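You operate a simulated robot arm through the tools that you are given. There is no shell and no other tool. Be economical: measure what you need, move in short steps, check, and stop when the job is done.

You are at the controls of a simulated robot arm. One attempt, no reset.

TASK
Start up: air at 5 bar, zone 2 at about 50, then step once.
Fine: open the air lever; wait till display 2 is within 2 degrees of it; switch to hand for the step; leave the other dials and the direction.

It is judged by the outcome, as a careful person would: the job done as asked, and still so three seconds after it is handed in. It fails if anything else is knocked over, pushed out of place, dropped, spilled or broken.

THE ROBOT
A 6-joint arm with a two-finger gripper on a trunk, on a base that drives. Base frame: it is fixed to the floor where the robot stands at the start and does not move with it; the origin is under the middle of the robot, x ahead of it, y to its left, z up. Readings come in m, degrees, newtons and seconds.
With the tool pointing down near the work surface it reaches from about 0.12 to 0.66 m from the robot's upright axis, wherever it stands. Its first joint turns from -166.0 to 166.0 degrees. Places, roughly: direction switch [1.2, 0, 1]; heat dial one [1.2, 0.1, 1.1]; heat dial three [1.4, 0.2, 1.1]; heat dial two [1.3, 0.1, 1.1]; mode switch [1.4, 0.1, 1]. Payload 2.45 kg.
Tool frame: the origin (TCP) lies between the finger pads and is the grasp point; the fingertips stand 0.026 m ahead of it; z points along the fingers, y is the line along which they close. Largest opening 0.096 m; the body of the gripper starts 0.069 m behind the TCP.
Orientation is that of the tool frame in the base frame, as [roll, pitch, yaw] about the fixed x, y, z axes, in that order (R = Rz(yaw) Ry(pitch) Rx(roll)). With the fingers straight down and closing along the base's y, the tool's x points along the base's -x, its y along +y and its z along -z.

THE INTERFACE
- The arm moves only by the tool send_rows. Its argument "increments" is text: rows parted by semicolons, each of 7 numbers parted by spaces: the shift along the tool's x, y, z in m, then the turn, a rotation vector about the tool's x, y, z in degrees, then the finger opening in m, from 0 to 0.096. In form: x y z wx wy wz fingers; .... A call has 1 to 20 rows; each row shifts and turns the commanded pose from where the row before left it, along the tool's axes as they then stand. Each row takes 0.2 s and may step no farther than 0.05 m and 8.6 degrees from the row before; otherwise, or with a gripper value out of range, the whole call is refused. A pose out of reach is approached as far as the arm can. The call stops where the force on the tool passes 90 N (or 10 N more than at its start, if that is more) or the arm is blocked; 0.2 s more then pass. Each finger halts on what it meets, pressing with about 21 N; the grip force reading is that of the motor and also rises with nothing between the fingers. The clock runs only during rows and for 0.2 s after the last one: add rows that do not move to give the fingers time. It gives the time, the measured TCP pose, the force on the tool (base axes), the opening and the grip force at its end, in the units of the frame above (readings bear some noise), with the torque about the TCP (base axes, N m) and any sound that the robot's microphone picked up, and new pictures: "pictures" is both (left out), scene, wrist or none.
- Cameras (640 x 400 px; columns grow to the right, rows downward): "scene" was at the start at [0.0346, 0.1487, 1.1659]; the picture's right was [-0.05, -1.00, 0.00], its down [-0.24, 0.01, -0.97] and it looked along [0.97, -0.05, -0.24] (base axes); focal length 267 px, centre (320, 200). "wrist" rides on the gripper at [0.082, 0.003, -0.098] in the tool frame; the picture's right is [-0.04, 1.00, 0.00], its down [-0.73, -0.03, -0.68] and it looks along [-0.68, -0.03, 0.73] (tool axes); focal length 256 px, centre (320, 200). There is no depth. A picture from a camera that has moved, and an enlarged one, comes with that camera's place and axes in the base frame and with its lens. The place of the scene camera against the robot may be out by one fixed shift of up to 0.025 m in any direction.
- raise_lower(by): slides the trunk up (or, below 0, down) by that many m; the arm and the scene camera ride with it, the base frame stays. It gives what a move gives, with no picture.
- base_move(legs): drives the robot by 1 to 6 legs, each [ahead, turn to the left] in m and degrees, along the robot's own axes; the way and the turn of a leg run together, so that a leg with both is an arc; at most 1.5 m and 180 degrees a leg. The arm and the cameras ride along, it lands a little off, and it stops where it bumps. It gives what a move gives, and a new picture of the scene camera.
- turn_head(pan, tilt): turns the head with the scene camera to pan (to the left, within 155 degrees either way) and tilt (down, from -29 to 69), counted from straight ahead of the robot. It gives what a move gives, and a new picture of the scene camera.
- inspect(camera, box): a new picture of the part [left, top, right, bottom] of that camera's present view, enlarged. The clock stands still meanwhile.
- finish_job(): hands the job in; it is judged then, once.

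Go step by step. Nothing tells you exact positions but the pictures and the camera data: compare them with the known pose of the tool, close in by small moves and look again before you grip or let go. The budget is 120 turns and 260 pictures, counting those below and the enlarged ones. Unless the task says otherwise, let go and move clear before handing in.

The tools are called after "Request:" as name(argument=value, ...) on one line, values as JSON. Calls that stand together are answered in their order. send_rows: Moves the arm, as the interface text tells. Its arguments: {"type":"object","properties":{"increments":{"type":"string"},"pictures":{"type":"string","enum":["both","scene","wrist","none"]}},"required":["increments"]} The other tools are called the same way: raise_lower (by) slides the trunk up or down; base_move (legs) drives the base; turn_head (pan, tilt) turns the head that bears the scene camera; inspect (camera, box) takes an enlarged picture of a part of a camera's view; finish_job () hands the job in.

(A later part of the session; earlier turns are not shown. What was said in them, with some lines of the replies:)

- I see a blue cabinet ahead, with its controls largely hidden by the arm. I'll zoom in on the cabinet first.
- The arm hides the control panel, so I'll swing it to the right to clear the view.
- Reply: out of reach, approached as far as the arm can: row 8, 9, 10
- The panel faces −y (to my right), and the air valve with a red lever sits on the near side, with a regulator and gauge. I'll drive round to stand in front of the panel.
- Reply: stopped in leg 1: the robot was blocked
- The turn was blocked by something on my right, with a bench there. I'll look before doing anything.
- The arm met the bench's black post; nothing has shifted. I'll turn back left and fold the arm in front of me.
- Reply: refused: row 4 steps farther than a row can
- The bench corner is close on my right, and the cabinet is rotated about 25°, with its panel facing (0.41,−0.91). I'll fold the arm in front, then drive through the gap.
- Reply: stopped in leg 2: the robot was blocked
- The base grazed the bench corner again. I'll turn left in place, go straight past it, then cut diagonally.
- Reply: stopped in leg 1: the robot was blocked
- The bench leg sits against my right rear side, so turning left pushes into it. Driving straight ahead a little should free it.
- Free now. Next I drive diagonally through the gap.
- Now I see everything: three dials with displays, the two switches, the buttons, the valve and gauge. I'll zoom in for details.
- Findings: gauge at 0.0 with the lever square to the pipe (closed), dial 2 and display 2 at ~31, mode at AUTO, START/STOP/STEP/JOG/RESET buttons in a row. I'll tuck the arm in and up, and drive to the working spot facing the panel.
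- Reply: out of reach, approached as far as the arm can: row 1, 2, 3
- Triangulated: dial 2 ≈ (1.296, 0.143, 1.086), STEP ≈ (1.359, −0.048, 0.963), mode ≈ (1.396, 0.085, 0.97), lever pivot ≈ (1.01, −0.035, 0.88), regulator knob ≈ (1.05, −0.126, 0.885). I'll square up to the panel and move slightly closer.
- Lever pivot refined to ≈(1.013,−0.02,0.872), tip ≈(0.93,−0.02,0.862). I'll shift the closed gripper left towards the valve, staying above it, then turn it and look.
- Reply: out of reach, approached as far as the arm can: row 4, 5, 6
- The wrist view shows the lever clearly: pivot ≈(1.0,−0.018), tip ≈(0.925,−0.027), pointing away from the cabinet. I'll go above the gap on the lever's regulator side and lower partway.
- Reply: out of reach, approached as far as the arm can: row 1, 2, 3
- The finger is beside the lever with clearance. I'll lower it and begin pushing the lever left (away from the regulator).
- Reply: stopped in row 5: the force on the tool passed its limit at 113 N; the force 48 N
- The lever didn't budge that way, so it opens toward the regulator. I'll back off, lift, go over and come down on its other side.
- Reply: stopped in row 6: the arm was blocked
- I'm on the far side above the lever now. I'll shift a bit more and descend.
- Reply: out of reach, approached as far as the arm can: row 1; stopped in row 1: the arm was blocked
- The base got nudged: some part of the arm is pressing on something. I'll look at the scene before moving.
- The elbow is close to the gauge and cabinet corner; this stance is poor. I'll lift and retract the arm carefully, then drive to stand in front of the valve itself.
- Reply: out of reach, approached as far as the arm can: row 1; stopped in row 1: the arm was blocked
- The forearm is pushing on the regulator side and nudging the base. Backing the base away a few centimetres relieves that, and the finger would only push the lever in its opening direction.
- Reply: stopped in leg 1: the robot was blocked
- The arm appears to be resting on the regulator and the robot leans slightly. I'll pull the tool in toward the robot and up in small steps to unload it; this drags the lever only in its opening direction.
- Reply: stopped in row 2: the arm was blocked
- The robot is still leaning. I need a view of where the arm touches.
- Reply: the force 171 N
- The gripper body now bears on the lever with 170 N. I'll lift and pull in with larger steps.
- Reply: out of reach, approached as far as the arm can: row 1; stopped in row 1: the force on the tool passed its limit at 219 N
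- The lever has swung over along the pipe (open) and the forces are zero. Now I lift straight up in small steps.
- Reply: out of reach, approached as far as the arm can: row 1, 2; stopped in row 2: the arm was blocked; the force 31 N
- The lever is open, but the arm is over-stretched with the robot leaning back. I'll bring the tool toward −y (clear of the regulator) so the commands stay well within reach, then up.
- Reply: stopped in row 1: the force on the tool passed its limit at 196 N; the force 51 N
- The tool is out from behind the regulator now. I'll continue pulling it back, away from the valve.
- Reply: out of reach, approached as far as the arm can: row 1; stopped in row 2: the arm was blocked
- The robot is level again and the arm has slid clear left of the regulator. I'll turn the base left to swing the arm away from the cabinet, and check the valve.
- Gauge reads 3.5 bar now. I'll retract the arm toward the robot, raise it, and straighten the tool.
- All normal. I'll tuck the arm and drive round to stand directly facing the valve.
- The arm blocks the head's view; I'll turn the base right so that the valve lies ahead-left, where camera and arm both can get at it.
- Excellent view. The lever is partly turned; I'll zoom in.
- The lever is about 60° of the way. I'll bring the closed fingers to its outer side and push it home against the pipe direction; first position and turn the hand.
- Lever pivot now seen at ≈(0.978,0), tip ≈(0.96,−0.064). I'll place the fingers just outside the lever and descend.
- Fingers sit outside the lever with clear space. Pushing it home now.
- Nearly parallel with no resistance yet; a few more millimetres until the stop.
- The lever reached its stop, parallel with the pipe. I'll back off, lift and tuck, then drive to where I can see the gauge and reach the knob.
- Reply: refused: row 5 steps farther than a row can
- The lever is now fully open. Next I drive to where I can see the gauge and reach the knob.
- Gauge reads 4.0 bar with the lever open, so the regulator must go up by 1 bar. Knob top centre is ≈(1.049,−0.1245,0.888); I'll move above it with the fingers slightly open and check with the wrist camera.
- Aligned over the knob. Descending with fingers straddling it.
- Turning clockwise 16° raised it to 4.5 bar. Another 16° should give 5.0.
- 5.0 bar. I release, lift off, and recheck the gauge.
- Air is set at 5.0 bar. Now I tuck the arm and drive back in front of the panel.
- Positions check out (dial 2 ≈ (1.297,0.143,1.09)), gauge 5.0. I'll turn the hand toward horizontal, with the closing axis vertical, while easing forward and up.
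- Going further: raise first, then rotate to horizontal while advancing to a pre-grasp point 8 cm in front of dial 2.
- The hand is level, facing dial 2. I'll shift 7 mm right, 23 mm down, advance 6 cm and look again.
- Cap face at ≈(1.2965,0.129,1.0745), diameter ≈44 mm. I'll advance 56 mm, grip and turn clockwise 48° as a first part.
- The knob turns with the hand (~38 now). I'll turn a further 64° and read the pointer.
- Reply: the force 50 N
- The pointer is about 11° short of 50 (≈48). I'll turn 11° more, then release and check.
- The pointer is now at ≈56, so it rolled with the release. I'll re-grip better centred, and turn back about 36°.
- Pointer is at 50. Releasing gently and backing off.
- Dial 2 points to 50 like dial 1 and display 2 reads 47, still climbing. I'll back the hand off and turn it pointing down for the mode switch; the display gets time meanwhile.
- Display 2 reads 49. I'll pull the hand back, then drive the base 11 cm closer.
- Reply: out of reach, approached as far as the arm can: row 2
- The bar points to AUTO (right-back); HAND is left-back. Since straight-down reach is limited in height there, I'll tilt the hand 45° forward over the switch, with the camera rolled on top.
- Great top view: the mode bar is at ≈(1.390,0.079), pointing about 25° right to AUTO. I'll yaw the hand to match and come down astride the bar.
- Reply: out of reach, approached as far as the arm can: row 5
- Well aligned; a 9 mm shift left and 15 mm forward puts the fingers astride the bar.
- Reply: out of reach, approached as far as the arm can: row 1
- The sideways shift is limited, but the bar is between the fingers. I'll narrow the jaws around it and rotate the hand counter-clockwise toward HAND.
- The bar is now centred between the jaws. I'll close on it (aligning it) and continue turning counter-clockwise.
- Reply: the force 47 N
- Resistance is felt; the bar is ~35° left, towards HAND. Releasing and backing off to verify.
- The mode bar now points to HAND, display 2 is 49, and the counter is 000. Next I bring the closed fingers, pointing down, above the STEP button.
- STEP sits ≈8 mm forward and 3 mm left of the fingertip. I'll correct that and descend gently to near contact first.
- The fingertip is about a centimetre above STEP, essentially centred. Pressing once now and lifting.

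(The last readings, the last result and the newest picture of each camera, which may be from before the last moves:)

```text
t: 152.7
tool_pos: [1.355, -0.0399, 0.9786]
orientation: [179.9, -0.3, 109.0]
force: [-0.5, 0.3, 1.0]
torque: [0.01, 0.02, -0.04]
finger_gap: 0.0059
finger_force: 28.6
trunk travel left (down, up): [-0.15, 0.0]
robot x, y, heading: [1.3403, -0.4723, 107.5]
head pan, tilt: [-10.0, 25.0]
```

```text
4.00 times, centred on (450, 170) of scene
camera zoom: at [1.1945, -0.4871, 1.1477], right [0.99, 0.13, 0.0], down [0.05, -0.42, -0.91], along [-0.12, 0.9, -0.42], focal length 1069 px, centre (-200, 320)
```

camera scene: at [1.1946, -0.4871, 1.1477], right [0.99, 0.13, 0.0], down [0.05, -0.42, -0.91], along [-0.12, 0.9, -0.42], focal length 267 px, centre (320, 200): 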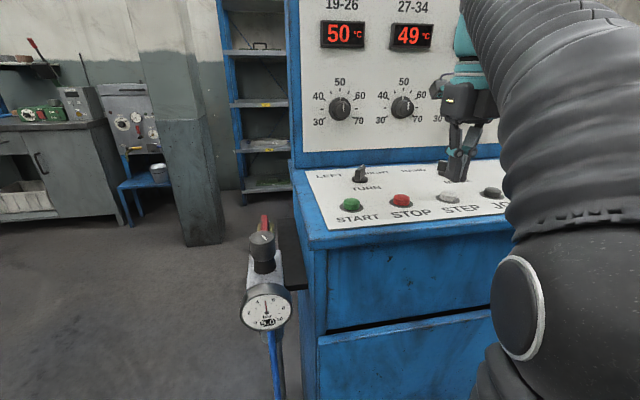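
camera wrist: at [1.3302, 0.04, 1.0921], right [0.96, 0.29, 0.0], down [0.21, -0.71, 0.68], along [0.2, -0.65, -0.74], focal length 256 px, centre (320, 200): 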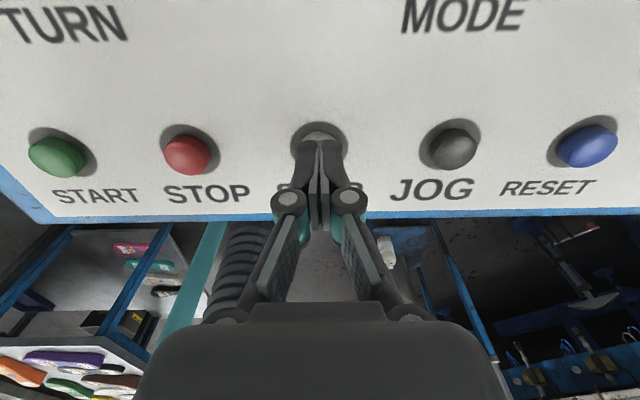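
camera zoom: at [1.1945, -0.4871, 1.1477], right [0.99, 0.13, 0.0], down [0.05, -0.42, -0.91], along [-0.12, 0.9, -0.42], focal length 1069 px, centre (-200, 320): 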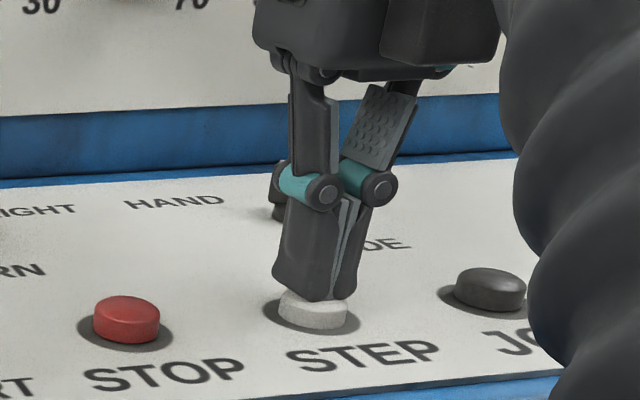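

The fingertips just touch STEP's top. Pressing in.

Request:
send_rows(increments="0 0 0.003 0 0 0 0;0 0 0.003 0 0 0 0;0 0 0 0 0 0 0", pictures="none")

Request:
turn_head(pan=-10, tilt=18)

```text
t: 153.5
tool_pos: [1.3546, -0.0409, 0.974]
orientation: [179.8, -0.4, 109.0]
force: [-1.0, 7.1, 19.5]
torque: [0.08, 0.0, 0.0]
finger_gap: 0.0061
finger_force: 28.5
trunk travel left (down, up): [-0.15, 0.0]
robot x, y, heading: [1.3397, -0.4664, 107.3]
head pan, tilt: [-10.0, 25.0]
heard: click
```

```text
t: 154.2
tool_pos: [1.3562, -0.0419, 0.9714]
orientation: [179.8, -0.4, 108.9]
force: [-2.7, 7.0, 25.8]
torque: [0.08, 0.01, 0.0]
finger_gap: 0.006
finger_force: 28.5
trunk travel left (down, up): [-0.15, 0.0]
robot x, y, heading: [1.339, -0.4711, 107.3]
head pan, tilt: [-10.0, 18.0]
camera scene: at [1.1943, -0.4863, 1.159], right [0.99, 0.13, 0.0], down [0.04, -0.31, -0.95], along [-0.12, 0.94, -0.31], focal length 267 px, centre (320, 200)
```

scene: 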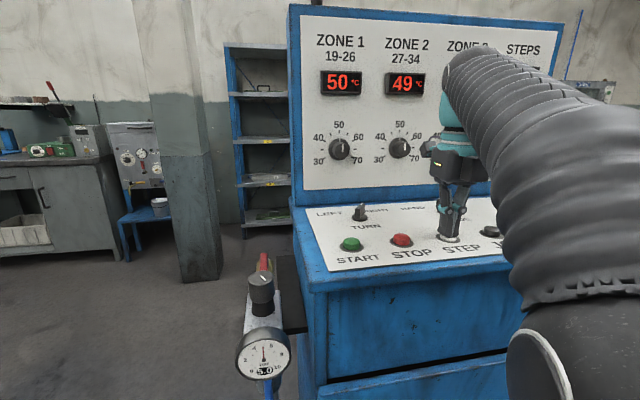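

A click was heard. I lift straight up and retract the hand, so I can read the STEPS counter.

Request:
send_rows(increments="0 0 -0.015 0 0 0 0;0 0 -0.015 0 0 0 0;-0.045 0 0 0 0 0 0;-0.045 0 0 0 0 0 0;-0.045 0 0 0 0 0 0;0 0 0 0 0 0 0", pictures="none")

Request:
base_move(legs=[[-0.15, 0]])

Request:
turn_head(pan=0, tilt=15)

```text
t: 155.6
tool_pos: [1.3987, -0.1689, 1.0042]
orientation: [179.8, -0.3, 109.1]
force: [0.2, -0.2, 0.3]
torque: [-0.01, -0.01, -0.02]
finger_gap: 0.0
finger_force: 28.2
trunk travel left (down, up): [-0.15, 0.0]
robot x, y, heading: [1.3364, -0.47, 107.5]
head pan, tilt: [-10.0, 18.0]
```

```text
t: 156.9
tool_pos: [1.4437, -0.3099, 1.0021]
orientation: [179.9, -0.3, 108.9]
force: [-0.2, -0.7, -0.4]
torque: [0.01, 0.02, 0.03]
finger_gap: 0.0001
finger_force: 28.6
trunk travel left (down, up): [-0.15, 0.0]
robot x, y, heading: [1.3815, -0.6146, 107.2]
head pan, tilt: [-10.0, 18.0]
camera scene: at [1.2391, -0.6284, 1.159], right [0.99, 0.13, 0.0], down [0.04, -0.31, -0.95], along [-0.12, 0.94, -0.31], focal length 267 px, centre (320, 200)
```

scene: 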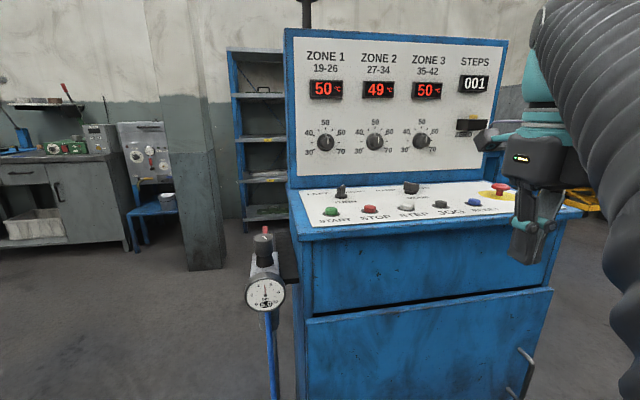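

```text
t: 157.6
tool_pos: [1.4438, -0.3115, 1.0026]
orientation: [179.8, -0.3, 108.9]
force: [0.2, 0.4, -0.6]
torque: [0.01, -0.01, -0.01]
finger_gap: 0.0
finger_force: 28.1
trunk travel left (down, up): [-0.15, 0.0]
robot x, y, heading: [1.3814, -0.6146, 107.6]
head pan, tilt: [0.0, 15.0]
camera scene: at [1.2232, -0.6318, 1.1639], right [0.95, 0.3, 0.0], down [0.08, -0.25, -0.97], along [-0.29, 0.92, -0.26], focal length 267 px, centre (320, 200)
```

scene: 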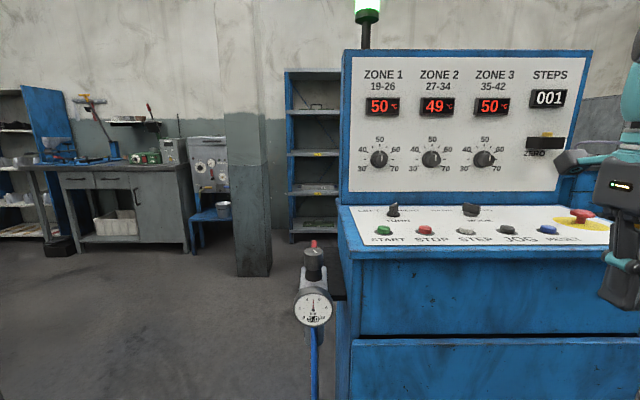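

The counter reads 001. A last close check of dials, switches and gauge.

Request:
inspect(camera="scene", box=[345, 60, 605, 220])

Request:
inspect(camera="scene", box=[285, 195, 505, 335])

```text
2.46 times, centred on (475, 140) of scene
camera zoom: at [1.2232, -0.6318, 1.1639], right [0.95, 0.3, 0.0], down [0.08, -0.25, -0.97], along [-0.29, 0.92, -0.26], focal length 658 px, centre (-62, 348)
```

zoom: 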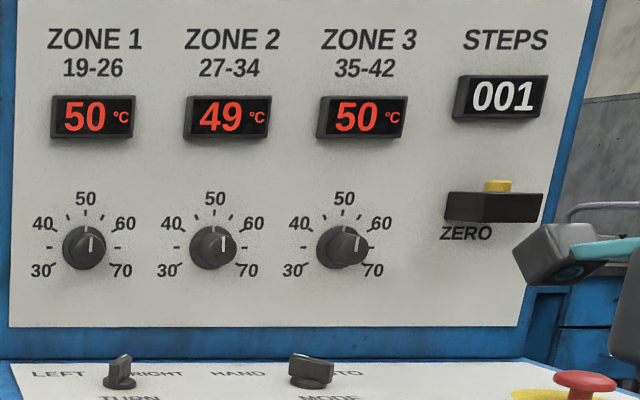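

```text
2.86 times, centred on (395, 265) of scene
camera zoom: at [1.2232, -0.6318, 1.1639], right [0.95, 0.3, 0.0], down [0.08, -0.25, -0.97], along [-0.29, 0.92, -0.26], focal length 763 px, centre (106, 14)
```

zoom: 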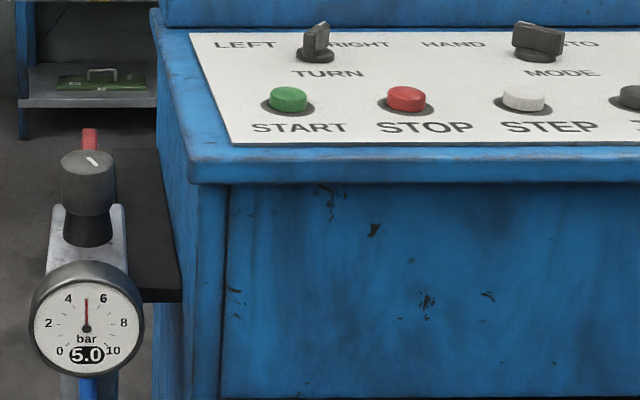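

Everything checks out: gauge 5.0 bar, dial 2 at about 50 with display 49, mode on HAND, STEPS 001, and the other dials and the direction switch as they were. The hand is clear, so I'm handing in.

Request:
finish_job()

```text
The job is handed in.
```

The start-up is done and handed in: the air lever is open at 5.0 bar, zone 2 is set to about 50 with display 2 at 49, the mode switch is on HAND, and one step was made (counter 001).

- **Force on the valve:** while I was opening the lever, the arm over-stretched, and its hand pushed against the lever with up to about 220 N. The robot leaned back until I freed it. I saw no damage, and the lever, regulator and gauge all worked normally afterwards.
- **Bench contact:** early on, the arm touched the bench's black post and the base bumped the bench. I saw nothing move.
- **Zone 2 overshoot:** dial 2 was briefly at about 56 before I turned it back to 50. Display 2 was at 47 by the time it was back and did not read above 49.

The other dials and the direction switch are as they were.
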